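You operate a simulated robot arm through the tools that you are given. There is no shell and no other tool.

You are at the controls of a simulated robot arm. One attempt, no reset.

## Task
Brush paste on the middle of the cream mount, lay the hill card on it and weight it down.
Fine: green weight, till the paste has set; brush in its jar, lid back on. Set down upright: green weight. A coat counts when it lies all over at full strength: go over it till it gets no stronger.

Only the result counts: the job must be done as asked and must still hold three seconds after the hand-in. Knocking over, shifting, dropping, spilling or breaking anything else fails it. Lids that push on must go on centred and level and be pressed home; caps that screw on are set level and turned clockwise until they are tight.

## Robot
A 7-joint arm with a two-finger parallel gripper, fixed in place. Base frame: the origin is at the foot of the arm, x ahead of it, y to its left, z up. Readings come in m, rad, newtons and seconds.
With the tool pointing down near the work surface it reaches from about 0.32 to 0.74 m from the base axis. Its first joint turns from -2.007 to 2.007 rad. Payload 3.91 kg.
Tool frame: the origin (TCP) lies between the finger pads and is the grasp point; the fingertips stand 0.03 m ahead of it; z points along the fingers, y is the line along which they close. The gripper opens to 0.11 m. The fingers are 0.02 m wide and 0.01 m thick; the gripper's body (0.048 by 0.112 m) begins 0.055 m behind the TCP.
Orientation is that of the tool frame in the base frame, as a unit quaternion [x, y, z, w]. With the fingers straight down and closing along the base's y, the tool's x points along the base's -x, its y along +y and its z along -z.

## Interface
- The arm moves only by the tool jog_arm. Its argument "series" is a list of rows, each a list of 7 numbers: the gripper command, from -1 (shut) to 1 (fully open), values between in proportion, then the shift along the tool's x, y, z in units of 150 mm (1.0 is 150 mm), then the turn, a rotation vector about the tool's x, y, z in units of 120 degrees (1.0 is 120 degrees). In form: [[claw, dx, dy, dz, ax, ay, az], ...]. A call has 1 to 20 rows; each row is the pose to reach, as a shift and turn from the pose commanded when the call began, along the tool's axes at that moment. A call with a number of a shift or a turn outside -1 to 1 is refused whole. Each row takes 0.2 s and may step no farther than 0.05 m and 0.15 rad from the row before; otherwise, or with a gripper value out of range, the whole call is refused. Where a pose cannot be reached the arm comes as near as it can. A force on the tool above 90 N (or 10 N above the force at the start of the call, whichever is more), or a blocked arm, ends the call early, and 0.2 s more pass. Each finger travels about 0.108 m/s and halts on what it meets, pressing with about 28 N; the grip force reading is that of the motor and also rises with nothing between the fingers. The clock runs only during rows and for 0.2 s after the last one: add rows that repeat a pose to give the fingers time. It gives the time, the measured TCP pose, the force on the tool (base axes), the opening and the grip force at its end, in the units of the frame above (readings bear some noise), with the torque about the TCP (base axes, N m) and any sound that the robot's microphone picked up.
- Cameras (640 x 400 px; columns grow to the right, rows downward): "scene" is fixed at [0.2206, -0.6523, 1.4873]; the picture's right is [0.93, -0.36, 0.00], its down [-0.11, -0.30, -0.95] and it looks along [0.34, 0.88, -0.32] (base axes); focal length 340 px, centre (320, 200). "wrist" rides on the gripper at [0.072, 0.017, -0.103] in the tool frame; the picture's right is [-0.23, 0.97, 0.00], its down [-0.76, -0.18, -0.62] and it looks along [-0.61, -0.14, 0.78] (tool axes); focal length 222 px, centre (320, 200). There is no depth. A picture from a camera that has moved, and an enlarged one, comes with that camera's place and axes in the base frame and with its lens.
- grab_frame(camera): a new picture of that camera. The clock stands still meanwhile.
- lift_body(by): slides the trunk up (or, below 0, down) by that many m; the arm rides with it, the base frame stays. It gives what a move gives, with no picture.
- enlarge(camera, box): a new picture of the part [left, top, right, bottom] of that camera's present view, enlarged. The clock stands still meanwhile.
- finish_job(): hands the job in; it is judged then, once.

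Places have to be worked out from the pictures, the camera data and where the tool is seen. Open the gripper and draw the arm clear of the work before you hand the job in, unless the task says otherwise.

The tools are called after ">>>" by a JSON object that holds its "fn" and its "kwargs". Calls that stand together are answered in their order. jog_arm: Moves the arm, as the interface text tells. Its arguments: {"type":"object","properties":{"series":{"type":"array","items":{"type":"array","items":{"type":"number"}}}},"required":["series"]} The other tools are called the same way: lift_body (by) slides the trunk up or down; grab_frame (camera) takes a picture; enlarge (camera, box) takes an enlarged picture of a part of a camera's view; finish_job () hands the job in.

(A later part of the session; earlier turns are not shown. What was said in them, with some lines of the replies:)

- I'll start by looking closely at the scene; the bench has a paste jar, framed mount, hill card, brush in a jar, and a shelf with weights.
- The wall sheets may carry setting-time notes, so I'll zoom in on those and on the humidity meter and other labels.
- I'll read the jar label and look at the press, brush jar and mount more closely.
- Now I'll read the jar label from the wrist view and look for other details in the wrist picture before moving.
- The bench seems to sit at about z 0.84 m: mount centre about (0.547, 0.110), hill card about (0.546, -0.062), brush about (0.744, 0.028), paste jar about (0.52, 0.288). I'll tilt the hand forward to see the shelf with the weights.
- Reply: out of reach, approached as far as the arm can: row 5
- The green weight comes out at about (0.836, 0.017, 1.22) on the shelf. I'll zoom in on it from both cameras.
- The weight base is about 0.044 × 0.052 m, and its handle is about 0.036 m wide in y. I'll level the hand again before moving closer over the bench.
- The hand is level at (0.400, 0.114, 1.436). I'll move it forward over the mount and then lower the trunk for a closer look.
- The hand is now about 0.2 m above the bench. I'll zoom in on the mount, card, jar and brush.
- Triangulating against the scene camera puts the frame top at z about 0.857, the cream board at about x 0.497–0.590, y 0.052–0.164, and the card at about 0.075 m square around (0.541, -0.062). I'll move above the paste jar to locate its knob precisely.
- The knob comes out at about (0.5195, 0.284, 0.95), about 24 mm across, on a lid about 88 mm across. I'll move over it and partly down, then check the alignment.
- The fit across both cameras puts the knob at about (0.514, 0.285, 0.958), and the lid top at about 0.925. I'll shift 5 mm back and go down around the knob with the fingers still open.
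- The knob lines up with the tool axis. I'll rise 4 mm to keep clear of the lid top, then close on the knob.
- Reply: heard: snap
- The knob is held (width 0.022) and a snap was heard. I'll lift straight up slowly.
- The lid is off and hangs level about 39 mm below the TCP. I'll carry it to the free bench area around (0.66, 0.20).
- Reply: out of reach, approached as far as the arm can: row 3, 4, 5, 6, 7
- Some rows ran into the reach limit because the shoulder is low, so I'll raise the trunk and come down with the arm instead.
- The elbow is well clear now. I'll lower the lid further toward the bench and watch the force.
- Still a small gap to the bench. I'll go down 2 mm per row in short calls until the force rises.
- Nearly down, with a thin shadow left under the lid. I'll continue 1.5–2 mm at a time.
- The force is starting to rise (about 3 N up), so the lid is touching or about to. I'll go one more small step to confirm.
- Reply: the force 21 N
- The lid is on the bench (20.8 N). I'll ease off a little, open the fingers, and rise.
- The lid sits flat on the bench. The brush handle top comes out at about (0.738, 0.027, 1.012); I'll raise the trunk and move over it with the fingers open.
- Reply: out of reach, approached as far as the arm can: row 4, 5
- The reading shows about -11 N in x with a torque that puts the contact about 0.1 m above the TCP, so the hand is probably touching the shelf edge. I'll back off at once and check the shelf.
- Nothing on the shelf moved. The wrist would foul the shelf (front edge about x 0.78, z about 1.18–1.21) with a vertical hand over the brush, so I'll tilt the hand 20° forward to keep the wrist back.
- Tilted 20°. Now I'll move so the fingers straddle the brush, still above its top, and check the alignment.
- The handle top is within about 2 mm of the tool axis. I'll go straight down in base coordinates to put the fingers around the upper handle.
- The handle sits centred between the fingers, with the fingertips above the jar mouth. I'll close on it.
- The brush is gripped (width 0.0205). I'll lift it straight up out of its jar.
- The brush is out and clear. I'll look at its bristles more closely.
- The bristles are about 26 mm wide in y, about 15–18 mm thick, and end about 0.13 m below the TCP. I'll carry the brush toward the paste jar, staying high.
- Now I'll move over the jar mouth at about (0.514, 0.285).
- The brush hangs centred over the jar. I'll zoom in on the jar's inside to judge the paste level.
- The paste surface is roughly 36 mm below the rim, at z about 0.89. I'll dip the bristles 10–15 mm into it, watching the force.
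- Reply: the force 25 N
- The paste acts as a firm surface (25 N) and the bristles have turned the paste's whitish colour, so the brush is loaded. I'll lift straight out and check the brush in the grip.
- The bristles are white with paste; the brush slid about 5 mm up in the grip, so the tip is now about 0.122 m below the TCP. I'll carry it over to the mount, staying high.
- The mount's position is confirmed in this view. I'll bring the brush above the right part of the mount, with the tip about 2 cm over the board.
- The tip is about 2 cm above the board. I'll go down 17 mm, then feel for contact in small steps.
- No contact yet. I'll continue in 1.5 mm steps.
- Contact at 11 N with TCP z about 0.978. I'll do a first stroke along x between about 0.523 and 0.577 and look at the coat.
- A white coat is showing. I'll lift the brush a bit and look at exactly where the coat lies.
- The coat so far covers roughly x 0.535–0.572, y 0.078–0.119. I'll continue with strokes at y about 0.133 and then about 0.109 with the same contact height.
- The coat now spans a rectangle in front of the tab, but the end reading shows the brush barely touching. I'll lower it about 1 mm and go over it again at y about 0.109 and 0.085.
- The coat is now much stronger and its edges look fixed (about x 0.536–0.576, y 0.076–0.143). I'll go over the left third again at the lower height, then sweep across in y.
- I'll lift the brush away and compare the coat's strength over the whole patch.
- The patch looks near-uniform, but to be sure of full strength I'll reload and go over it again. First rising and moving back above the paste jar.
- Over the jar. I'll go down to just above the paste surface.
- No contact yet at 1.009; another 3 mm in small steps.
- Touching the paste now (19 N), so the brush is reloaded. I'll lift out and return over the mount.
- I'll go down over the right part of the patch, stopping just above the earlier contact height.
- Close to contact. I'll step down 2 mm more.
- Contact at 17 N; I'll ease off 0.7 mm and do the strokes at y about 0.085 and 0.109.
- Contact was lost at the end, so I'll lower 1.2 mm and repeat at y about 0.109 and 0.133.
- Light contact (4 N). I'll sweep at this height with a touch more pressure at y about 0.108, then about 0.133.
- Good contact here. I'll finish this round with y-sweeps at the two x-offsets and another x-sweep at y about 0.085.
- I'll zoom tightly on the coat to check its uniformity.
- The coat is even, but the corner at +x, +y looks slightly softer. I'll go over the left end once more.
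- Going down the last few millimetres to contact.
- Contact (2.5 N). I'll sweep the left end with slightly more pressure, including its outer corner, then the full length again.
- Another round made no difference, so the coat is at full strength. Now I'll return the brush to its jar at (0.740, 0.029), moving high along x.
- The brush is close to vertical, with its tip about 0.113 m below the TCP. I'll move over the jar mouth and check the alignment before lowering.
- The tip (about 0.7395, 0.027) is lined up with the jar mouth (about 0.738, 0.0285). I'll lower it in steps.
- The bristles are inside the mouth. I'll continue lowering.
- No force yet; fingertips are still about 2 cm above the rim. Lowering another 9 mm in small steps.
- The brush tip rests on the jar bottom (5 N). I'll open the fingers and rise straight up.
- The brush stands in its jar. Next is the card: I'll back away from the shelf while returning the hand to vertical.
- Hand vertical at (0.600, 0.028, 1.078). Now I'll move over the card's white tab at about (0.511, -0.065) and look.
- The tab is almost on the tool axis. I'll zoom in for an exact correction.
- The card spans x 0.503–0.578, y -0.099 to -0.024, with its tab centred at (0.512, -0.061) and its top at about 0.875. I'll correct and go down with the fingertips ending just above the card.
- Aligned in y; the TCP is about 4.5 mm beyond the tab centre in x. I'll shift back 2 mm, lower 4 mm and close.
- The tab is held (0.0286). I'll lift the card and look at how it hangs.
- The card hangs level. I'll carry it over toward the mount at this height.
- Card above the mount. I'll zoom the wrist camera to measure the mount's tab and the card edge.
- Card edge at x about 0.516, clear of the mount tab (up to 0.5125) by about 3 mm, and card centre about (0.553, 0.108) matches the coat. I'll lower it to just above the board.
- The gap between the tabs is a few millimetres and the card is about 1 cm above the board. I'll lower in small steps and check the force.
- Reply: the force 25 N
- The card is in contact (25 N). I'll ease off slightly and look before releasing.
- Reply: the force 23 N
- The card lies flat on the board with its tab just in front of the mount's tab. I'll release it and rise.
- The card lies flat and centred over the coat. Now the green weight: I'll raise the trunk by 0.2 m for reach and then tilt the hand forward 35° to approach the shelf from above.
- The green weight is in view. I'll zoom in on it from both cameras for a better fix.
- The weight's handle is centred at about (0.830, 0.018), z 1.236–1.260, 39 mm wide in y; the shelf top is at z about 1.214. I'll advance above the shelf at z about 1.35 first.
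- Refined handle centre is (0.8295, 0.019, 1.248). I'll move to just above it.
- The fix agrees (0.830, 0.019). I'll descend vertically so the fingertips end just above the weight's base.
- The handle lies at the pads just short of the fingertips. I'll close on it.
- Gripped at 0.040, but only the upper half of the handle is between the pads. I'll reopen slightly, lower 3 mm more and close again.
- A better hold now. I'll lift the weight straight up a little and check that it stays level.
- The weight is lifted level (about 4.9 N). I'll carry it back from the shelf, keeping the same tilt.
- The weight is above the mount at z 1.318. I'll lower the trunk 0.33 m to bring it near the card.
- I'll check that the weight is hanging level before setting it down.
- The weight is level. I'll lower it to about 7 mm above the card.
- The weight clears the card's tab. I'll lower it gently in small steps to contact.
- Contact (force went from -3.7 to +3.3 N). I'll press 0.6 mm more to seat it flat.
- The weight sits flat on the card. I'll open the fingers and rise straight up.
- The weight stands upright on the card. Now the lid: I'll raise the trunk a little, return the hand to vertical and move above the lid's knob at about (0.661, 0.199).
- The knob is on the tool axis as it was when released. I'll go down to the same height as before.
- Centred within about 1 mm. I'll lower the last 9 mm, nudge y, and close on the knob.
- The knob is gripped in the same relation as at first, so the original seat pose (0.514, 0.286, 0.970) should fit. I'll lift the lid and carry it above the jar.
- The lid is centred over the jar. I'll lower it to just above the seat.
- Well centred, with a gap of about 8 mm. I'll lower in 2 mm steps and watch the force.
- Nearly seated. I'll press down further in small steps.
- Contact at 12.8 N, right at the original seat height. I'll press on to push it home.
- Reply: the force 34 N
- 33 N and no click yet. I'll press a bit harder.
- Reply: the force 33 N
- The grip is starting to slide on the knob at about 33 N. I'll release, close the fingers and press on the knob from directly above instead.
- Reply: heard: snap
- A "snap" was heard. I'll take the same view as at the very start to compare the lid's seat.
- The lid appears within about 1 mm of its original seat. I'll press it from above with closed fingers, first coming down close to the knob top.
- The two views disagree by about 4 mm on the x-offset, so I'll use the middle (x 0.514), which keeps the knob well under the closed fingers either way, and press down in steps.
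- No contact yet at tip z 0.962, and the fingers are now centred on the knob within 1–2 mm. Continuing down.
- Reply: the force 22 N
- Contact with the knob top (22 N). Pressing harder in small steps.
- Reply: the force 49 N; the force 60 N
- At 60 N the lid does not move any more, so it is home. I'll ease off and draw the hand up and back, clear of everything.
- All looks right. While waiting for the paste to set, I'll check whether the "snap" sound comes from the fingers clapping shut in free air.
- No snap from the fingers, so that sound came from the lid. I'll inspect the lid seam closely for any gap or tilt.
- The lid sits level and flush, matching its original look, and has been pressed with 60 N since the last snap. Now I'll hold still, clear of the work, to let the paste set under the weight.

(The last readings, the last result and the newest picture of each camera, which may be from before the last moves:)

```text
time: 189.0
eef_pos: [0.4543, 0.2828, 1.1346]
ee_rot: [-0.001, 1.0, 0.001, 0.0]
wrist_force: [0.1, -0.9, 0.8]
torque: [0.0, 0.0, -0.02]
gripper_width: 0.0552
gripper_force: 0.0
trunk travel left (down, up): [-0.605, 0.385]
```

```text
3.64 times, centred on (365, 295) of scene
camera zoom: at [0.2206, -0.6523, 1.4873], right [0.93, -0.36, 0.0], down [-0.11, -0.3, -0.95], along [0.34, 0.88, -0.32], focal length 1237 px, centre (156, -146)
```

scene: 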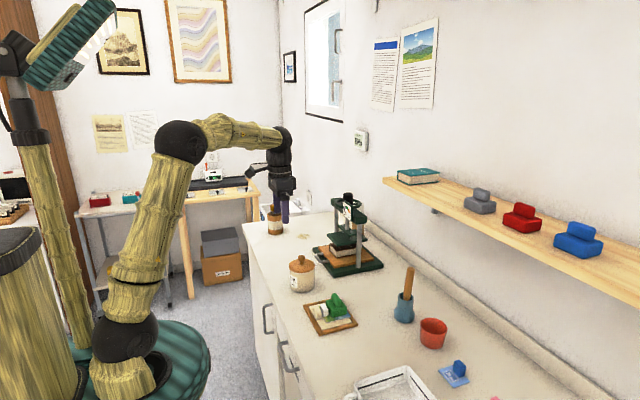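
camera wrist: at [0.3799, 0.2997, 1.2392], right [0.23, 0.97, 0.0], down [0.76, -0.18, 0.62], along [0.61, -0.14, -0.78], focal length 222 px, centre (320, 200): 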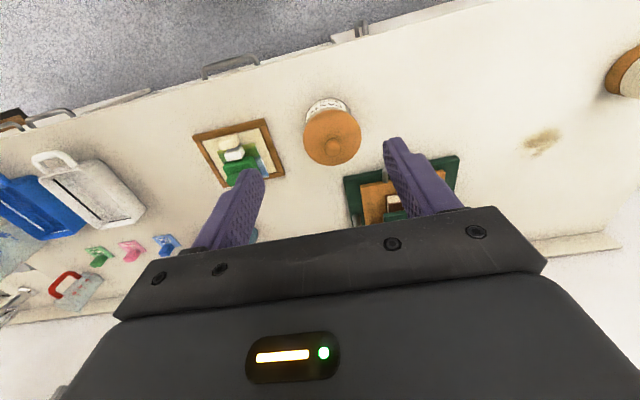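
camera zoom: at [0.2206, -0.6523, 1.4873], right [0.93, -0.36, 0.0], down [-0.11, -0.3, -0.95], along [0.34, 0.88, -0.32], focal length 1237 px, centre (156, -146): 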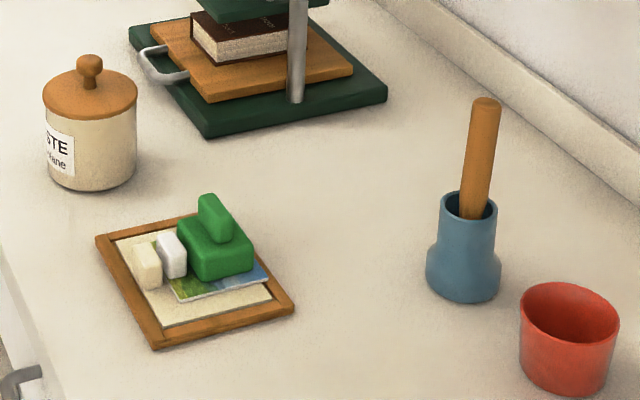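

The weight has been on for about 50 s and everything is steady. I'll keep waiting to be sure the paste has set.

>>> {"fn": "jog_arm", "kwargs": {"series": [[0, 0, 0, 0, 0, 0, 0], [0, 0, 0, 0, 0, 0, 0], [0, 0, 0, 0, 0, 0, 0], [0, 0, 0, 0, 0, 0, 0], [0, 0, 0, 0, 0, 0, 0], [0, 0, 0, 0, 0, 0, 0], [0, 0, 0, 0, 0, 0, 0], [0, 0, 0, 0, 0, 0, 0], [0, 0, 0, 0, 0, 0, 0], [0, 0, 0, 0, 0, 0, 0], [0, 0, 0, 0, 0, 0, 0], [0, 0, 0, 0, 0, 0, 0], [0, 0, 0, 0, 0, 0, 0], [0, 0, 0, 0, 0, 0, 0], [0, 0, 0, 0, 0, 0, 0], [0, 0, 0, 0, 0, 0, 0], [0, 0, 0, 0, 0, 0, 0], [0, 0, 0, 0, 0, 0, 0], [0, 0, 0, 0, 0, 0, 0], [0, 0, 0, 0, 0, 0, 0]]}}

>>> {"fn": "jog_arm", "kwargs": {"series": [[0, 0, 0, 0, 0, 0, 0], [0, 0, 0, 0, 0, 0, 0], [0, 0, 0, 0, 0, 0, 0], [0, 0, 0, 0, 0, 0, 0], [0, 0, 0, 0, 0, 0, 0], [0, 0, 0, 0, 0, 0, 0], [0, 0, 0, 0, 0, 0, 0], [0, 0, 0, 0, 0, 0, 0], [0, 0, 0, 0, 0, 0, 0], [0, 0, 0, 0, 0, 0, 0], [0, 0, 0, 0, 0, 0, 0], [0, 0, 0, 0, 0, 0, 0], [0, 0, 0, 0, 0, 0, 0], [0, 0, 0, 0, 0, 0, 0], [0, 0, 0, 0, 0, 0, 0], [0, 0, 0, 0, 0, 0, 0], [0, 0, 0, 0, 0, 0, 0], [0, 0, 0, 0, 0, 0, 0], [0, 0, 0, 0, 0, 0, 0], [0, 0, 0, 0, 0, 0, 0]]}}

>>> {"fn": "jog_arm", "kwargs": {"series": [[0, 0, 0, 0, 0, 0, 0], [0, 0, 0, 0, 0, 0, 0], [0, 0, 0, 0, 0, 0, 0], [0, 0, 0, 0, 0, 0, 0], [0, 0, 0, 0, 0, 0, 0], [0, 0, 0, 0, 0, 0, 0], [0, 0, 0, 0, 0, 0, 0], [0, 0, 0, 0, 0, 0, 0], [0, 0, 0, 0, 0, 0, 0], [0, 0, 0, 0, 0, 0, 0], [0, 0, 0, 0, 0, 0, 0], [0, 0, 0, 0, 0, 0, 0], [0, 0, 0, 0, 0, 0, 0], [0, 0, 0, 0, 0, 0, 0], [0, 0, 0, 0, 0, 0, 0], [0, 0, 0, 0, 0, 0, 0], [0, 0, 0, 0, 0, 0, 0], [0, 0, 0, 0, 0, 0, 0], [0, 0, 0, 0, 0, 0, 0], [0, 0, 0, 0, 0, 0, 0]]}}

>>> {"fn": "jog_arm", "kwargs": {"series": [[0, 0, 0, 0, 0, 0, 0], [0, 0, 0, 0, 0, 0, 0], [0, 0, 0, 0, 0, 0, 0], [0, 0, 0, 0, 0, 0, 0], [0, 0, 0, 0, 0, 0, 0], [0, 0, 0, 0, 0, 0, 0], [0, 0, 0, 0, 0, 0, 0], [0, 0, 0, 0, 0, 0, 0], [0, 0, 0, 0, 0, 0, 0], [0, 0, 0, 0, 0, 0, 0], [0, 0, 0, 0, 0, 0, 0], [0, 0, 0, 0, 0, 0, 0], [0, 0, 0, 0, 0, 0, 0], [0, 0, 0, 0, 0, 0, 0], [0, 0, 0, 0, 0, 0, 0], [0, 0, 0, 0, 0, 0, 0], [0, 0, 0, 0, 0, 0, 0], [0, 0, 0, 0, 0, 0, 0], [0, 0, 0, 0, 0, 0, 0], [0, 0, 0, 0, 0, 0, 0]]}}

>>> {"fn": "jog_arm", "kwargs": {"series": [[0, 0, 0, 0, 0, 0, 0], [0, 0, 0, 0, 0, 0, 0], [0, 0, 0, 0, 0, 0, 0], [0, 0, 0, 0, 0, 0, 0], [0, 0, 0, 0, 0, 0, 0], [0, 0, 0, 0, 0, 0, 0], [0, 0, 0, 0, 0, 0, 0], [0, 0, 0, 0, 0, 0, 0], [0, 0, 0, 0, 0, 0, 0], [0, 0, 0, 0, 0, 0, 0], [0, 0, 0, 0, 0, 0, 0], [0, 0, 0, 0, 0, 0, 0], [0, 0, 0, 0, 0, 0, 0], [0, 0, 0, 0, 0, 0, 0], [0, 0, 0, 0, 0, 0, 0], [0, 0, 0, 0, 0, 0, 0], [0, 0, 0, 0, 0, 0, 0], [0, 0, 0, 0, 0, 0, 0], [0, 0, 0, 0, 0, 0, 0], [0, 0, 0, 0, 0, 0, 0]]}}

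>>> {"fn": "jog_arm", "kwargs": {"series": [[0, 0, 0, 0, 0, 0, 0], [0, 0, 0, 0, 0, 0, 0], [0, 0, 0, 0, 0, 0, 0], [0, 0, 0, 0, 0, 0, 0], [0, 0, 0, 0, 0, 0, 0], [0, 0, 0, 0, 0, 0, 0], [0, 0, 0, 0, 0, 0, 0], [0, 0, 0, 0, 0, 0, 0], [0, 0, 0, 0, 0, 0, 0], [0, 0, 0, 0, 0, 0, 0], [0, 0, 0, 0, 0, 0, 0], [0, 0, 0, 0, 0, 0, 0], [0, 0, 0, 0, 0, 0, 0], [0, 0, 0, 0, 0, 0, 0], [0, 0, 0, 0, 0, 0, 0], [0, 0, 0, 0, 0, 0, 0], [0, 0, 0, 0, 0, 0, 0], [0, 0, 0, 0, 0, 0, 0], [0, 0, 0, 0, 0, 0, 0], [0, 0, 0, 0, 0, 0, 0]]}}

>>> {"fn": "jog_arm", "kwargs": {"series": [[0, 0, 0, 0, 0, 0, 0], [0, 0, 0, 0, 0, 0, 0], [0, 0, 0, 0, 0, 0, 0], [0, 0, 0, 0, 0, 0, 0], [0, 0, 0, 0, 0, 0, 0], [0, 0, 0, 0, 0, 0, 0], [0, 0, 0, 0, 0, 0, 0], [0, 0, 0, 0, 0, 0, 0], [0, 0, 0, 0, 0, 0, 0], [0, 0, 0, 0, 0, 0, 0], [0, 0, 0, 0, 0, 0, 0], [0, 0, 0, 0, 0, 0, 0], [0, 0, 0, 0, 0, 0, 0], [0, 0, 0, 0, 0, 0, 0], [0, 0, 0, 0, 0, 0, 0], [0, 0, 0, 0, 0, 0, 0], [0, 0, 0, 0, 0, 0, 0], [0, 0, 0, 0, 0, 0, 0], [0, 0, 0, 0, 0, 0, 0], [0, 0, 0, 0, 0, 0, 0]]}}

>>> {"fn": "jog_arm", "kwargs": {"series": [[0, 0, 0, 0, 0, 0, 0], [0, 0, 0, 0, 0, 0, 0], [0, 0, 0, 0, 0, 0, 0], [0, 0, 0, 0, 0, 0, 0], [0, 0, 0, 0, 0, 0, 0], [0, 0, 0, 0, 0, 0, 0], [0, 0, 0, 0, 0, 0, 0], [0, 0, 0, 0, 0, 0, 0], [0, 0, 0, 0, 0, 0, 0], [0, 0, 0, 0, 0, 0, 0], [0, 0, 0, 0, 0, 0, 0], [0, 0, 0, 0, 0, 0, 0], [0, 0, 0, 0, 0, 0, 0], [0, 0, 0, 0, 0, 0, 0], [0, 0, 0, 0, 0, 0, 0], [0, 0, 0, 0, 0, 0, 0], [0, 0, 0, 0, 0, 0, 0], [0, 0, 0, 0, 0, 0, 0], [0, 0, 0, 0, 0, 0, 0], [0, 0, 0, 0, 0, 0, 0]]}}

>>> {"fn": "enlarge", "kwargs": {"camera": "scene", "box": [300, 280, 370, 340]}}

```text
time: 193.2
eef_pos: [0.4534, 0.2837, 1.1342]
ee_rot: [-0.001, 1.0, 0.001, 0.0]
wrist_force: [-0.2, -1.5, 0.1]
torque: [-0.04, 0.0, 0.02]
gripper_width: 0.0549
gripper_force: 0.0
trunk travel left (down, up): [-0.605, 0.385]
```

```text
time: 197.4
eef_pos: [0.4533, 0.2832, 1.1341]
ee_rot: [0.0, 1.0, 0.0, -0.001]
wrist_force: [-0.4, 0.1, 1.0]
torque: [0.02, 0.03, 0.01]
gripper_width: 0.0547
gripper_force: 0.0
trunk travel left (down, up): [-0.605, 0.385]
```

```text
time: 201.6
eef_pos: [0.4532, 0.2835, 1.1345]
ee_rot: [-0.002, 1.0, 0.0, 0.0]
wrist_force: [0.0, -0.2, 0.5]
torque: [-0.01, -0.03, 0.01]
gripper_width: 0.0551
gripper_force: 0.0
trunk travel left (down, up): [-0.605, 0.385]
```

```text
time: 205.8
eef_pos: [0.4529, 0.2841, 1.1343]
ee_rot: [-0.001, 1.0, 0.0, 0.0]
wrist_force: [-0.8, -0.3, 0.6]
torque: [0.01, 0.03, 0.0]
gripper_width: 0.055
gripper_force: 0.1
trunk travel left (down, up): [-0.605, 0.385]
```

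```text
time: 210.0
eef_pos: [0.4524, 0.2837, 1.134]
ee_rot: [-0.001, 1.0, 0.0, -0.001]
wrist_force: [0.5, 0.1, -0.5]
torque: [-0.02, -0.01, 0.01]
gripper_width: 0.0552
gripper_force: 0.0
trunk travel left (down, up): [-0.605, 0.385]
```

```text
time: 214.2
eef_pos: [0.4544, 0.2847, 1.1347]
ee_rot: [-0.001, 1.0, 0.0, 0.0]
wrist_force: [0.5, 0.2, 0.0]
torque: [0.0, -0.02, -0.03]
gripper_width: 0.0549
gripper_force: 0.1
trunk travel left (down, up): [-0.605, 0.385]
```

```text
time: 218.4
eef_pos: [0.4525, 0.2836, 1.1342]
ee_rot: [-0.001, 1.0, -0.001, 0.0]
wrist_force: [0.2, 0.5, -0.8]
torque: [0.01, 0.01, -0.04]
gripper_width: 0.055
gripper_force: 0.0
trunk travel left (down, up): [-0.605, 0.385]
```

```text
time: 222.6
eef_pos: [0.4529, 0.2845, 1.134]
ee_rot: [-0.001, 1.0, 0.0, -0.001]
wrist_force: [-0.6, -0.5, 0.6]
torque: [0.02, 0.0, -0.02]
gripper_width: 0.0551
gripper_force: 0.1
trunk travel left (down, up): [-0.605, 0.385]
```

```text
6.67 times, centred on (335, 310) of scene
camera zoom: at [0.2206, -0.6523, 1.4873], right [0.93, -0.36, 0.0], down [-0.11, -0.3, -0.95], along [0.34, 0.88, -0.32], focal length 2268 px, centre (220, -533)
```

zoom: 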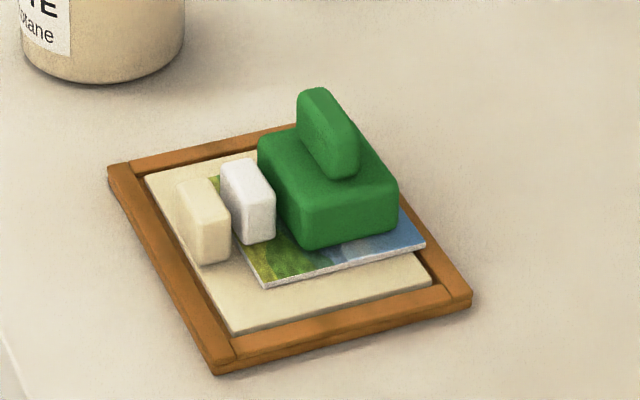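

The weight has been on about 84 s. I'll wait a good while longer for safety.

>>> {"fn": "jog_arm", "kwargs": {"series": [[0, 0, 0, 0, 0, 0, 0], [0, 0, 0, 0, 0, 0, 0], [0, 0, 0, 0, 0, 0, 0], [0, 0, 0, 0, 0, 0, 0], [0, 0, 0, 0, 0, 0, 0], [0, 0, 0, 0, 0, 0, 0], [0, 0, 0, 0, 0, 0, 0], [0, 0, 0, 0, 0, 0, 0], [0, 0, 0, 0, 0, 0, 0], [0, 0, 0, 0, 0, 0, 0], [0, 0, 0, 0, 0, 0, 0], [0, 0, 0, 0, 0, 0, 0], [0, 0, 0, 0, 0, 0, 0], [0, 0, 0, 0, 0, 0, 0], [0, 0, 0, 0, 0, 0, 0], [0, 0, 0, 0, 0, 0, 0], [0, 0, 0, 0, 0, 0, 0], [0, 0, 0, 0, 0, 0, 0], [0, 0, 0, 0, 0, 0, 0], [0, 0, 0, 0, 0, 0, 0]]}}

>>> {"fn": "jog_arm", "kwargs": {"series": [[0, 0, 0, 0, 0, 0, 0], [0, 0, 0, 0, 0, 0, 0], [0, 0, 0, 0, 0, 0, 0], [0, 0, 0, 0, 0, 0, 0], [0, 0, 0, 0, 0, 0, 0], [0, 0, 0, 0, 0, 0, 0], [0, 0, 0, 0, 0, 0, 0], [0, 0, 0, 0, 0, 0, 0], [0, 0, 0, 0, 0, 0, 0], [0, 0, 0, 0, 0, 0, 0], [0, 0, 0, 0, 0, 0, 0], [0, 0, 0, 0, 0, 0, 0], [0, 0, 0, 0, 0, 0, 0], [0, 0, 0, 0, 0, 0, 0], [0, 0, 0, 0, 0, 0, 0], [0, 0, 0, 0, 0, 0, 0], [0, 0, 0, 0, 0, 0, 0], [0, 0, 0, 0, 0, 0, 0], [0, 0, 0, 0, 0, 0, 0], [0, 0, 0, 0, 0, 0, 0]]}}

>>> {"fn": "jog_arm", "kwargs": {"series": [[0, 0, 0, 0, 0, 0, 0], [0, 0, 0, 0, 0, 0, 0], [0, 0, 0, 0, 0, 0, 0], [0, 0, 0, 0, 0, 0, 0], [0, 0, 0, 0, 0, 0, 0], [0, 0, 0, 0, 0, 0, 0], [0, 0, 0, 0, 0, 0, 0], [0, 0, 0, 0, 0, 0, 0], [0, 0, 0, 0, 0, 0, 0], [0, 0, 0, 0, 0, 0, 0], [0, 0, 0, 0, 0, 0, 0], [0, 0, 0, 0, 0, 0, 0], [0, 0, 0, 0, 0, 0, 0], [0, 0, 0, 0, 0, 0, 0], [0, 0, 0, 0, 0, 0, 0], [0, 0, 0, 0, 0, 0, 0], [0, 0, 0, 0, 0, 0, 0], [0, 0, 0, 0, 0, 0, 0], [0, 0, 0, 0, 0, 0, 0], [0, 0, 0, 0, 0, 0, 0]]}}

>>> {"fn": "jog_arm", "kwargs": {"series": [[0, 0, 0, 0, 0, 0, 0], [0, 0, 0, 0, 0, 0, 0], [0, 0, 0, 0, 0, 0, 0], [0, 0, 0, 0, 0, 0, 0], [0, 0, 0, 0, 0, 0, 0], [0, 0, 0, 0, 0, 0, 0], [0, 0, 0, 0, 0, 0, 0], [0, 0, 0, 0, 0, 0, 0], [0, 0, 0, 0, 0, 0, 0], [0, 0, 0, 0, 0, 0, 0], [0, 0, 0, 0, 0, 0, 0], [0, 0, 0, 0, 0, 0, 0], [0, 0, 0, 0, 0, 0, 0], [0, 0, 0, 0, 0, 0, 0], [0, 0, 0, 0, 0, 0, 0], [0, 0, 0, 0, 0, 0, 0], [0, 0, 0, 0, 0, 0, 0], [0, 0, 0, 0, 0, 0, 0], [0, 0, 0, 0, 0, 0, 0], [0, 0, 0, 0, 0, 0, 0]]}}

>>> {"fn": "jog_arm", "kwargs": {"series": [[0, 0, 0, 0, 0, 0, 0], [0, 0, 0, 0, 0, 0, 0], [0, 0, 0, 0, 0, 0, 0], [0, 0, 0, 0, 0, 0, 0], [0, 0, 0, 0, 0, 0, 0], [0, 0, 0, 0, 0, 0, 0], [0, 0, 0, 0, 0, 0, 0], [0, 0, 0, 0, 0, 0, 0], [0, 0, 0, 0, 0, 0, 0], [0, 0, 0, 0, 0, 0, 0], [0, 0, 0, 0, 0, 0, 0], [0, 0, 0, 0, 0, 0, 0], [0, 0, 0, 0, 0, 0, 0], [0, 0, 0, 0, 0, 0, 0], [0, 0, 0, 0, 0, 0, 0], [0, 0, 0, 0, 0, 0, 0], [0, 0, 0, 0, 0, 0, 0], [0, 0, 0, 0, 0, 0, 0], [0, 0, 0, 0, 0, 0, 0], [0, 0, 0, 0, 0, 0, 0]]}}

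>>> {"fn": "jog_arm", "kwargs": {"series": [[0, 0, 0, 0, 0, 0, 0], [0, 0, 0, 0, 0, 0, 0], [0, 0, 0, 0, 0, 0, 0], [0, 0, 0, 0, 0, 0, 0], [0, 0, 0, 0, 0, 0, 0], [0, 0, 0, 0, 0, 0, 0], [0, 0, 0, 0, 0, 0, 0], [0, 0, 0, 0, 0, 0, 0], [0, 0, 0, 0, 0, 0, 0], [0, 0, 0, 0, 0, 0, 0], [0, 0, 0, 0, 0, 0, 0], [0, 0, 0, 0, 0, 0, 0], [0, 0, 0, 0, 0, 0, 0], [0, 0, 0, 0, 0, 0, 0], [0, 0, 0, 0, 0, 0, 0], [0, 0, 0, 0, 0, 0, 0], [0, 0, 0, 0, 0, 0, 0], [0, 0, 0, 0, 0, 0, 0], [0, 0, 0, 0, 0, 0, 0], [0, 0, 0, 0, 0, 0, 0]]}}

>>> {"fn": "jog_arm", "kwargs": {"series": [[0, 0, 0, 0, 0, 0, 0], [0, 0, 0, 0, 0, 0, 0], [0, 0, 0, 0, 0, 0, 0], [0, 0, 0, 0, 0, 0, 0], [0, 0, 0, 0, 0, 0, 0], [0, 0, 0, 0, 0, 0, 0], [0, 0, 0, 0, 0, 0, 0], [0, 0, 0, 0, 0, 0, 0], [0, 0, 0, 0, 0, 0, 0], [0, 0, 0, 0, 0, 0, 0], [0, 0, 0, 0, 0, 0, 0], [0, 0, 0, 0, 0, 0, 0], [0, 0, 0, 0, 0, 0, 0], [0, 0, 0, 0, 0, 0, 0], [0, 0, 0, 0, 0, 0, 0], [0, 0, 0, 0, 0, 0, 0], [0, 0, 0, 0, 0, 0, 0], [0, 0, 0, 0, 0, 0, 0], [0, 0, 0, 0, 0, 0, 0], [0, 0, 0, 0, 0, 0, 0]]}}

>>> {"fn": "jog_arm", "kwargs": {"series": [[0, 0, 0, 0, 0, 0, 0], [0, 0, 0, 0, 0, 0, 0], [0, 0, 0, 0, 0, 0, 0], [0, 0, 0, 0, 0, 0, 0], [0, 0, 0, 0, 0, 0, 0], [0, 0, 0, 0, 0, 0, 0], [0, 0, 0, 0, 0, 0, 0], [0, 0, 0, 0, 0, 0, 0], [0, 0, 0, 0, 0, 0, 0], [0, 0, 0, 0, 0, 0, 0], [0, 0, 0, 0, 0, 0, 0], [0, 0, 0, 0, 0, 0, 0], [0, 0, 0, 0, 0, 0, 0], [0, 0, 0, 0, 0, 0, 0], [0, 0, 0, 0, 0, 0, 0], [0, 0, 0, 0, 0, 0, 0], [0, 0, 0, 0, 0, 0, 0], [0, 0, 0, 0, 0, 0, 0], [0, 0, 0, 0, 0, 0, 0], [0, 0, 0, 0, 0, 0, 0]]}}

>>> {"fn": "jog_arm", "kwargs": {"series": [[0, 0, 0, 0, 0, 0, 0], [0, 0, 0, 0, 0, 0, 0], [0, 0, 0, 0, 0, 0, 0], [0, 0, 0, 0, 0, 0, 0], [0, 0, 0, 0, 0, 0, 0], [0, 0, 0, 0, 0, 0, 0], [0, 0, 0, 0, 0, 0, 0], [0, 0, 0, 0, 0, 0, 0], [0, 0, 0, 0, 0, 0, 0], [0, 0, 0, 0, 0, 0, 0], [0, 0, 0, 0, 0, 0, 0], [0, 0, 0, 0, 0, 0, 0], [0, 0, 0, 0, 0, 0, 0], [0, 0, 0, 0, 0, 0, 0], [0, 0, 0, 0, 0, 0, 0], [0, 0, 0, 0, 0, 0, 0], [0, 0, 0, 0, 0, 0, 0], [0, 0, 0, 0, 0, 0, 0], [0, 0, 0, 0, 0, 0, 0], [0, 0, 0, 0, 0, 0, 0]]}}

>>> {"fn": "jog_arm", "kwargs": {"series": [[0, 0, 0, 0, 0, 0, 0], [0, 0, 0, 0, 0, 0, 0], [0, 0, 0, 0, 0, 0, 0], [0, 0, 0, 0, 0, 0, 0], [0, 0, 0, 0, 0, 0, 0], [0, 0, 0, 0, 0, 0, 0], [0, 0, 0, 0, 0, 0, 0], [0, 0, 0, 0, 0, 0, 0], [0, 0, 0, 0, 0, 0, 0], [0, 0, 0, 0, 0, 0, 0], [0, 0, 0, 0, 0, 0, 0], [0, 0, 0, 0, 0, 0, 0], [0, 0, 0, 0, 0, 0, 0], [0, 0, 0, 0, 0, 0, 0], [0, 0, 0, 0, 0, 0, 0], [0, 0, 0, 0, 0, 0, 0], [0, 0, 0, 0, 0, 0, 0], [0, 0, 0, 0, 0, 0, 0], [0, 0, 0, 0, 0, 0, 0], [0, 0, 0, 0, 0, 0, 0]]}}

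>>> {"fn": "grab_frame", "kwargs": {"camera": "scene"}}

>>> {"fn": "enlarge", "kwargs": {"camera": "scene", "box": [300, 280, 370, 340]}}

```text
time: 226.8
eef_pos: [0.4537, 0.2842, 1.1342]
ee_rot: [-0.001, 1.0, -0.001, 0.0]
wrist_force: [-0.6, -0.3, 0.0]
torque: [0.0, -0.02, 0.0]
gripper_width: 0.0551
gripper_force: 0.1
trunk travel left (down, up): [-0.605, 0.385]
```

```text
time: 231.0
eef_pos: [0.4528, 0.2842, 1.1346]
ee_rot: [0.0, 1.0, -0.001, 0.0]
wrist_force: [0.4, 1.5, 0.2]
torque: [-0.02, -0.04, 0.02]
gripper_width: 0.055
gripper_force: 0.0
trunk travel left (down, up): [-0.605, 0.385]
```

```text
time: 235.2
eef_pos: [0.4534, 0.2832, 1.1346]
ee_rot: [-0.002, 1.0, 0.0, 0.001]
wrist_force: [-0.7, -0.7, 0.8]
torque: [-0.03, -0.02, 0.0]
gripper_width: 0.0551
gripper_force: 0.0
trunk travel left (down, up): [-0.605, 0.385]
```

```text
time: 239.4
eef_pos: [0.4535, 0.2837, 1.1346]
ee_rot: [-0.001, 1.0, 0.0, 0.001]
wrist_force: [1.2, 0.9, 0.0]
torque: [0.02, 0.01, 0.01]
gripper_width: 0.0547
gripper_force: 0.0
trunk travel left (down, up): [-0.605, 0.385]
```

```text
time: 243.6
eef_pos: [0.4522, 0.2834, 1.1355]
ee_rot: [-0.001, 1.0, 0.0, 0.0]
wrist_force: [-0.5, -0.4, 0.1]
torque: [0.0, 0.03, -0.04]
gripper_width: 0.0546
gripper_force: 0.1
trunk travel left (down, up): [-0.605, 0.385]
```

```text
time: 247.8
eef_pos: [0.4529, 0.284, 1.1345]
ee_rot: [-0.001, 1.0, 0.0, 0.0]
wrist_force: [-0.9, 0.0, -0.6]
torque: [-0.03, -0.02, 0.01]
gripper_width: 0.055
gripper_force: 0.0
trunk travel left (down, up): [-0.605, 0.385]
```

```text
time: 252.0
eef_pos: [0.4532, 0.2841, 1.1341]
ee_rot: [-0.001, 1.0, -0.001, 0.0]
wrist_force: [-0.2, -0.4, 1.6]
torque: [0.01, 0.0, 0.03]
gripper_width: 0.0549
gripper_force: 0.1
trunk travel left (down, up): [-0.605, 0.385]
```

```text
time: 256.2
eef_pos: [0.4522, 0.2832, 1.1348]
ee_rot: [-0.001, 1.0, 0.0, 0.0]
wrist_force: [0.1, 0.3, -0.3]
torque: [0.01, -0.01, 0.0]
gripper_width: 0.0552
gripper_force: 0.0
trunk travel left (down, up): [-0.605, 0.385]
```

```text
time: 260.4
eef_pos: [0.4543, 0.2843, 1.1335]
ee_rot: [0.0, 1.0, 0.0, 0.0]
wrist_force: [-1.0, -1.2, -0.1]
torque: [0.02, 0.02, 0.01]
gripper_width: 0.0549
gripper_force: 0.1
trunk travel left (down, up): [-0.605, 0.385]
```

```text
time: 264.6
eef_pos: [0.4517, 0.2841, 1.1347]
ee_rot: [-0.002, 1.0, 0.001, 0.0]
wrist_force: [0.5, -0.1, 0.3]
torque: [0.02, 0.01, 0.04]
gripper_width: 0.0553
gripper_force: 0.0
trunk travel left (down, up): [-0.605, 0.385]
```

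```text
taken
```

scene: 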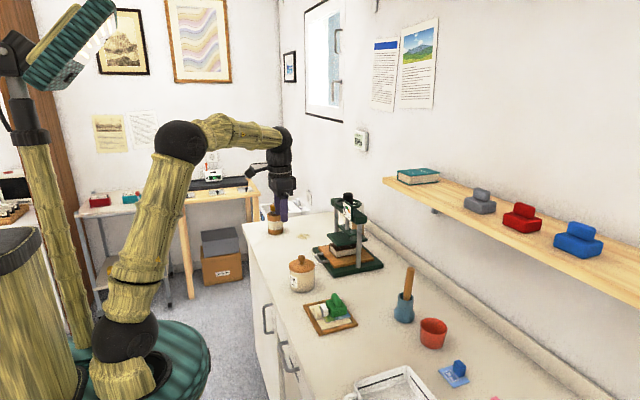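

```text
6.67 times, centred on (335, 310) of scene
camera zoom: at [0.2206, -0.6523, 1.4873], right [0.93, -0.36, 0.0], down [-0.11, -0.3, -0.95], along [0.34, 0.88, -0.32], focal length 2268 px, centre (220, -533)
```

zoom: 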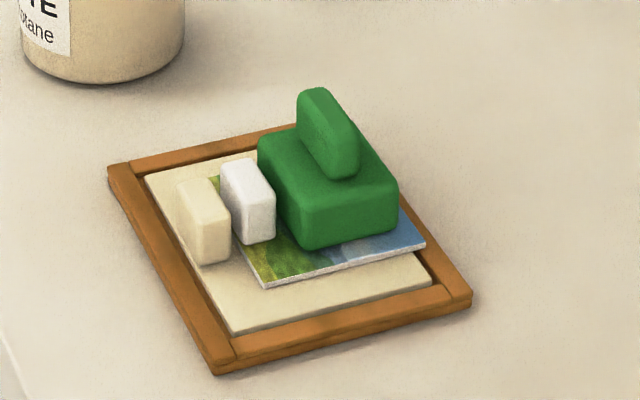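

About 126 s under the weight now. I'll open the gripper, draw the hand further up and away, and wait a little longer before handing in.

>>> {"fn": "jog_arm", "kwargs": {"series": [[0.5, 0, 0, -0.2, 0, 0, 0], [1, 0, 0, -0.4, 0, 0, 0], [1, 0.1, 0, -0.6, 0, 0, 0], [1, 0.2, 0, -0.8, 0, 0, 0], [1, 0.2, 0, -0.8, 0, 0, 0], [1, 0.2, 0, -0.8, 0, 0, 0], [1, 0.2, 0, -0.8, 0, 0, 0], [1, 0.2, 0, -0.8, 0, 0, 0], [1, 0.2, 0, -0.8, 0, 0, 0], [1, 0.2, 0, -0.8, 0, 0, 0], [1, 0.2, 0, -0.8, 0, 0, 0], [1, 0.2, 0, -0.8, 0, 0, 0], [1, 0.2, 0, -0.8, 0, 0, 0], [1, 0.2, 0, -0.8, 0, 0, 0], [1, 0.2, 0, -0.8, 0, 0, 0], [1, 0.2, 0, -0.8, 0, 0, 0], [1, 0.2, 0, -0.8, 0, 0, 0], [1, 0.2, 0, -0.8, 0, 0, 0], [1, 0.2, 0, -0.8, 0, 0, 0], [1, 0.2, 0, -0.8, 0, 0, 0]]}}

>>> {"fn": "jog_arm", "kwargs": {"series": [[1, 0, 0, 0, 0, 0, 0], [1, 0, 0, 0, 0, 0, 0], [1, 0, 0, 0, 0, 0, 0], [1, 0, 0, 0, 0, 0, 0], [1, 0, 0, 0, 0, 0, 0], [1, 0, 0, 0, 0, 0, 0], [1, 0, 0, 0, 0, 0, 0], [1, 0, 0, 0, 0, 0, 0], [1, 0, 0, 0, 0, 0, 0], [1, 0, 0, 0, 0, 0, 0], [1, 0, 0, 0, 0, 0, 0], [1, 0, 0, 0, 0, 0, 0], [1, 0, 0, 0, 0, 0, 0], [1, 0, 0, 0, 0, 0, 0], [1, 0, 0, 0, 0, 0, 0], [1, 0, 0, 0, 0, 0, 0], [1, 0, 0, 0, 0, 0, 0], [1, 0, 0, 0, 0, 0, 0], [1, 0, 0, 0, 0, 0, 0], [1, 0, 0, 0, 0, 0, 0]]}}

>>> {"fn": "jog_arm", "kwargs": {"series": [[1, 0, 0, 0, 0, 0, 0], [1, 0, 0, 0, 0, 0, 0], [1, 0, 0, 0, 0, 0, 0], [1, 0, 0, 0, 0, 0, 0], [1, 0, 0, 0, 0, 0, 0], [1, 0, 0, 0, 0, 0, 0], [1, 0, 0, 0, 0, 0, 0], [1, 0, 0, 0, 0, 0, 0], [1, 0, 0, 0, 0, 0, 0], [1, 0, 0, 0, 0, 0, 0], [1, 0, 0, 0, 0, 0, 0], [1, 0, 0, 0, 0, 0, 0], [1, 0, 0, 0, 0, 0, 0], [1, 0, 0, 0, 0, 0, 0], [1, 0, 0, 0, 0, 0, 0], [1, 0, 0, 0, 0, 0, 0], [1, 0, 0, 0, 0, 0, 0], [1, 0, 0, 0, 0, 0, 0], [1, 0, 0, 0, 0, 0, 0], [1, 0, 0, 0, 0, 0, 0]]}}

>>> {"fn": "jog_arm", "kwargs": {"series": [[1, 0, 0, 0, 0, 0, 0], [1, 0, 0, 0, 0, 0, 0], [1, 0, 0, 0, 0, 0, 0], [1, 0, 0, 0, 0, 0, 0], [1, 0, 0, 0, 0, 0, 0], [1, 0, 0, 0, 0, 0, 0], [1, 0, 0, 0, 0, 0, 0], [1, 0, 0, 0, 0, 0, 0], [1, 0, 0, 0, 0, 0, 0], [1, 0, 0, 0, 0, 0, 0], [1, 0, 0, 0, 0, 0, 0], [1, 0, 0, 0, 0, 0, 0], [1, 0, 0, 0, 0, 0, 0], [1, 0, 0, 0, 0, 0, 0], [1, 0, 0, 0, 0, 0, 0], [1, 0, 0, 0, 0, 0, 0], [1, 0, 0, 0, 0, 0, 0], [1, 0, 0, 0, 0, 0, 0], [1, 0, 0, 0, 0, 0, 0], [1, 0, 0, 0, 0, 0, 0]]}}

>>> {"fn": "jog_arm", "kwargs": {"series": [[1, 0, 0, 0, 0, 0, 0], [1, 0, 0, 0, 0, 0, 0], [1, 0, 0, 0, 0, 0, 0], [1, 0, 0, 0, 0, 0, 0], [1, 0, 0, 0, 0, 0, 0], [1, 0, 0, 0, 0, 0, 0], [1, 0, 0, 0, 0, 0, 0], [1, 0, 0, 0, 0, 0, 0], [1, 0, 0, 0, 0, 0, 0], [1, 0, 0, 0, 0, 0, 0], [1, 0, 0, 0, 0, 0, 0], [1, 0, 0, 0, 0, 0, 0], [1, 0, 0, 0, 0, 0, 0], [1, 0, 0, 0, 0, 0, 0], [1, 0, 0, 0, 0, 0, 0], [1, 0, 0, 0, 0, 0, 0], [1, 0, 0, 0, 0, 0, 0], [1, 0, 0, 0, 0, 0, 0], [1, 0, 0, 0, 0, 0, 0], [1, 0, 0, 0, 0, 0, 0]]}}

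>>> {"fn": "jog_arm", "kwargs": {"series": [[1, 0, 0, 0, 0, 0, 0], [1, 0, 0, 0, 0, 0, 0], [1, 0, 0, 0, 0, 0, 0], [1, 0, 0, 0, 0, 0, 0], [1, 0, 0, 0, 0, 0, 0], [1, 0, 0, 0, 0, 0, 0], [1, 0, 0, 0, 0, 0, 0], [1, 0, 0, 0, 0, 0, 0], [1, 0, 0, 0, 0, 0, 0], [1, 0, 0, 0, 0, 0, 0], [1, 0, 0, 0, 0, 0, 0], [1, 0, 0, 0, 0, 0, 0], [1, 0, 0, 0, 0, 0, 0], [1, 0, 0, 0, 0, 0, 0], [1, 0, 0, 0, 0, 0, 0], [1, 0, 0, 0, 0, 0, 0], [1, 0, 0, 0, 0, 0, 0], [1, 0, 0, 0, 0, 0, 0], [1, 0, 0, 0, 0, 0, 0], [1, 0, 0, 0, 0, 0, 0]]}}

>>> {"fn": "grab_frame", "kwargs": {"camera": "wrist"}}

>>> {"fn": "enlarge", "kwargs": {"camera": "scene", "box": [270, 190, 470, 350]}}

```text
time: 268.8
eef_pos: [0.4236, 0.2852, 1.2544]
ee_rot: [0.0, 1.0, 0.0, 0.0]
wrist_force: [-1.1, 0.0, 0.2]
torque: [0.0, 0.02, -0.02]
gripper_width: 0.1103
gripper_force: 0.1
trunk travel left (down, up): [-0.605, 0.385]
```

```text
time: 273.0
eef_pos: [0.423, 0.2849, 1.2537]
ee_rot: [-0.001, 1.0, 0.0, 0.0]
wrist_force: [-0.4, -0.5, -0.8]
torque: [-0.01, -0.01, -0.01]
gripper_width: 0.1101
gripper_force: 0.1
trunk travel left (down, up): [-0.605, 0.385]
```

```text
time: 277.2
eef_pos: [0.4242, 0.2845, 1.2545]
ee_rot: [0.0, 1.0, 0.0, 0.0]
wrist_force: [-0.5, -0.2, -0.9]
torque: [0.0, 0.0, -0.01]
gripper_width: 0.1099
gripper_force: 0.0
trunk travel left (down, up): [-0.605, 0.385]
```

```text
time: 281.4
eef_pos: [0.4229, 0.2856, 1.2544]
ee_rot: [-0.001, 1.0, 0.0, 0.0]
wrist_force: [-0.2, 0.6, -0.1]
torque: [0.02, 0.01, 0.0]
gripper_width: 0.11
gripper_force: 0.1
trunk travel left (down, up): [-0.605, 0.385]
```

```text
time: 285.6
eef_pos: [0.4227, 0.2842, 1.2543]
ee_rot: [-0.002, 1.0, -0.001, 0.001]
wrist_force: [-0.2, -0.5, 0.7]
torque: [-0.02, -0.02, -0.01]
gripper_width: 0.1102
gripper_force: 0.1
trunk travel left (down, up): [-0.605, 0.385]
```

```text
time: 289.8
eef_pos: [0.4238, 0.2846, 1.2546]
ee_rot: [0.0, 1.0, 0.001, 0.0]
wrist_force: [0.2, 0.0, -0.3]
torque: [-0.01, 0.0, 0.02]
gripper_width: 0.1101
gripper_force: 0.1
trunk travel left (down, up): [-0.605, 0.385]
```

```text
taken
camera wrist: at [0.3505, 0.3009, 1.3591], right [0.23, 0.97, 0.0], down [0.76, -0.18, 0.62], along [0.61, -0.14, -0.78], focal length 222 px, centre (320, 200)
```

wrist: 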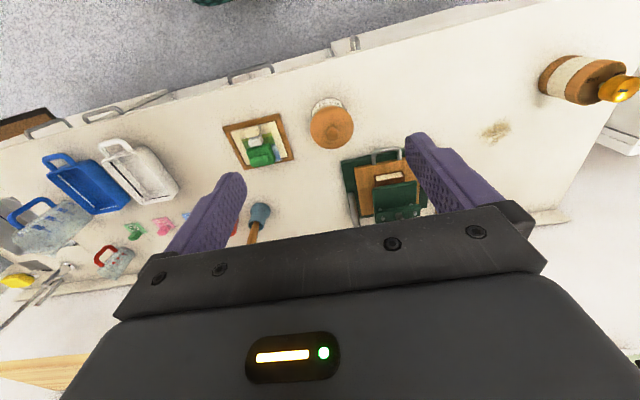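

```text
2.50 times, centred on (370, 270) of scene
camera zoom: at [0.2206, -0.6523, 1.4873], right [0.93, -0.36, 0.0], down [-0.11, -0.3, -0.95], along [0.34, 0.88, -0.32], focal length 850 px, centre (195, 25)
```

zoom: 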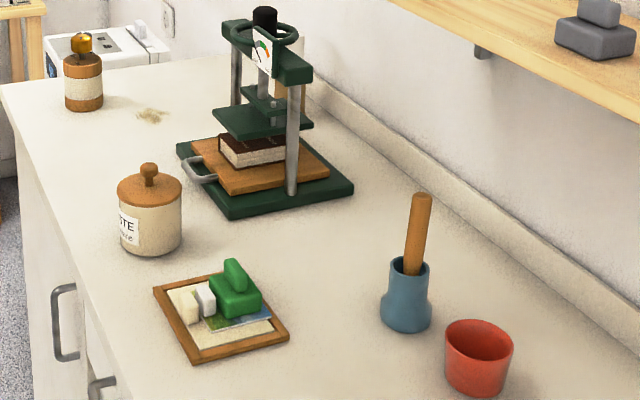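

The weight has stood upright on the card for about 150 s. The brush is in its jar, the lid is on, nothing else has moved, and the arm is clear with the gripper open, so I'm handing in.

>>> {"fn": "finish_job", "kwargs": {}}

```text
The job is handed in.
```

The job is handed in; I don't have the verdict yet.

- **Coat:** I brushed the middle of the cream mount in several passes and reloaded the brush once. The last round made no visible change, so I took it to be at full strength.
- **Card:** The hill card lies flat over the coat, just in front of the mount's tab. Its far edge overhangs the board by a few millimetres, because the tab leaves no room to place it further back.
- **Weight:** The green weight stands upright on the card. It had been there about 150 s at hand-in. I found no stated setting time, so the wait was a guess on the long side. I left it in place after that.
- **Brush:** It stands in its jar, leaning slightly.
- **Lid:** It is back on the paste jar, level and at its original height. I pressed it from above with about 60 N and it did not move. I heard one snap when I first gripped the lid and another when I released it after refitting. I read those as it coming off and going home, but could not confirm that directly.

Early on, the hand touched the shelf edge with about 11 N. I backed off at once, and nothing on the shelf moved. In the last pictures everything else was where it started, and the arm was clear with the gripper open.
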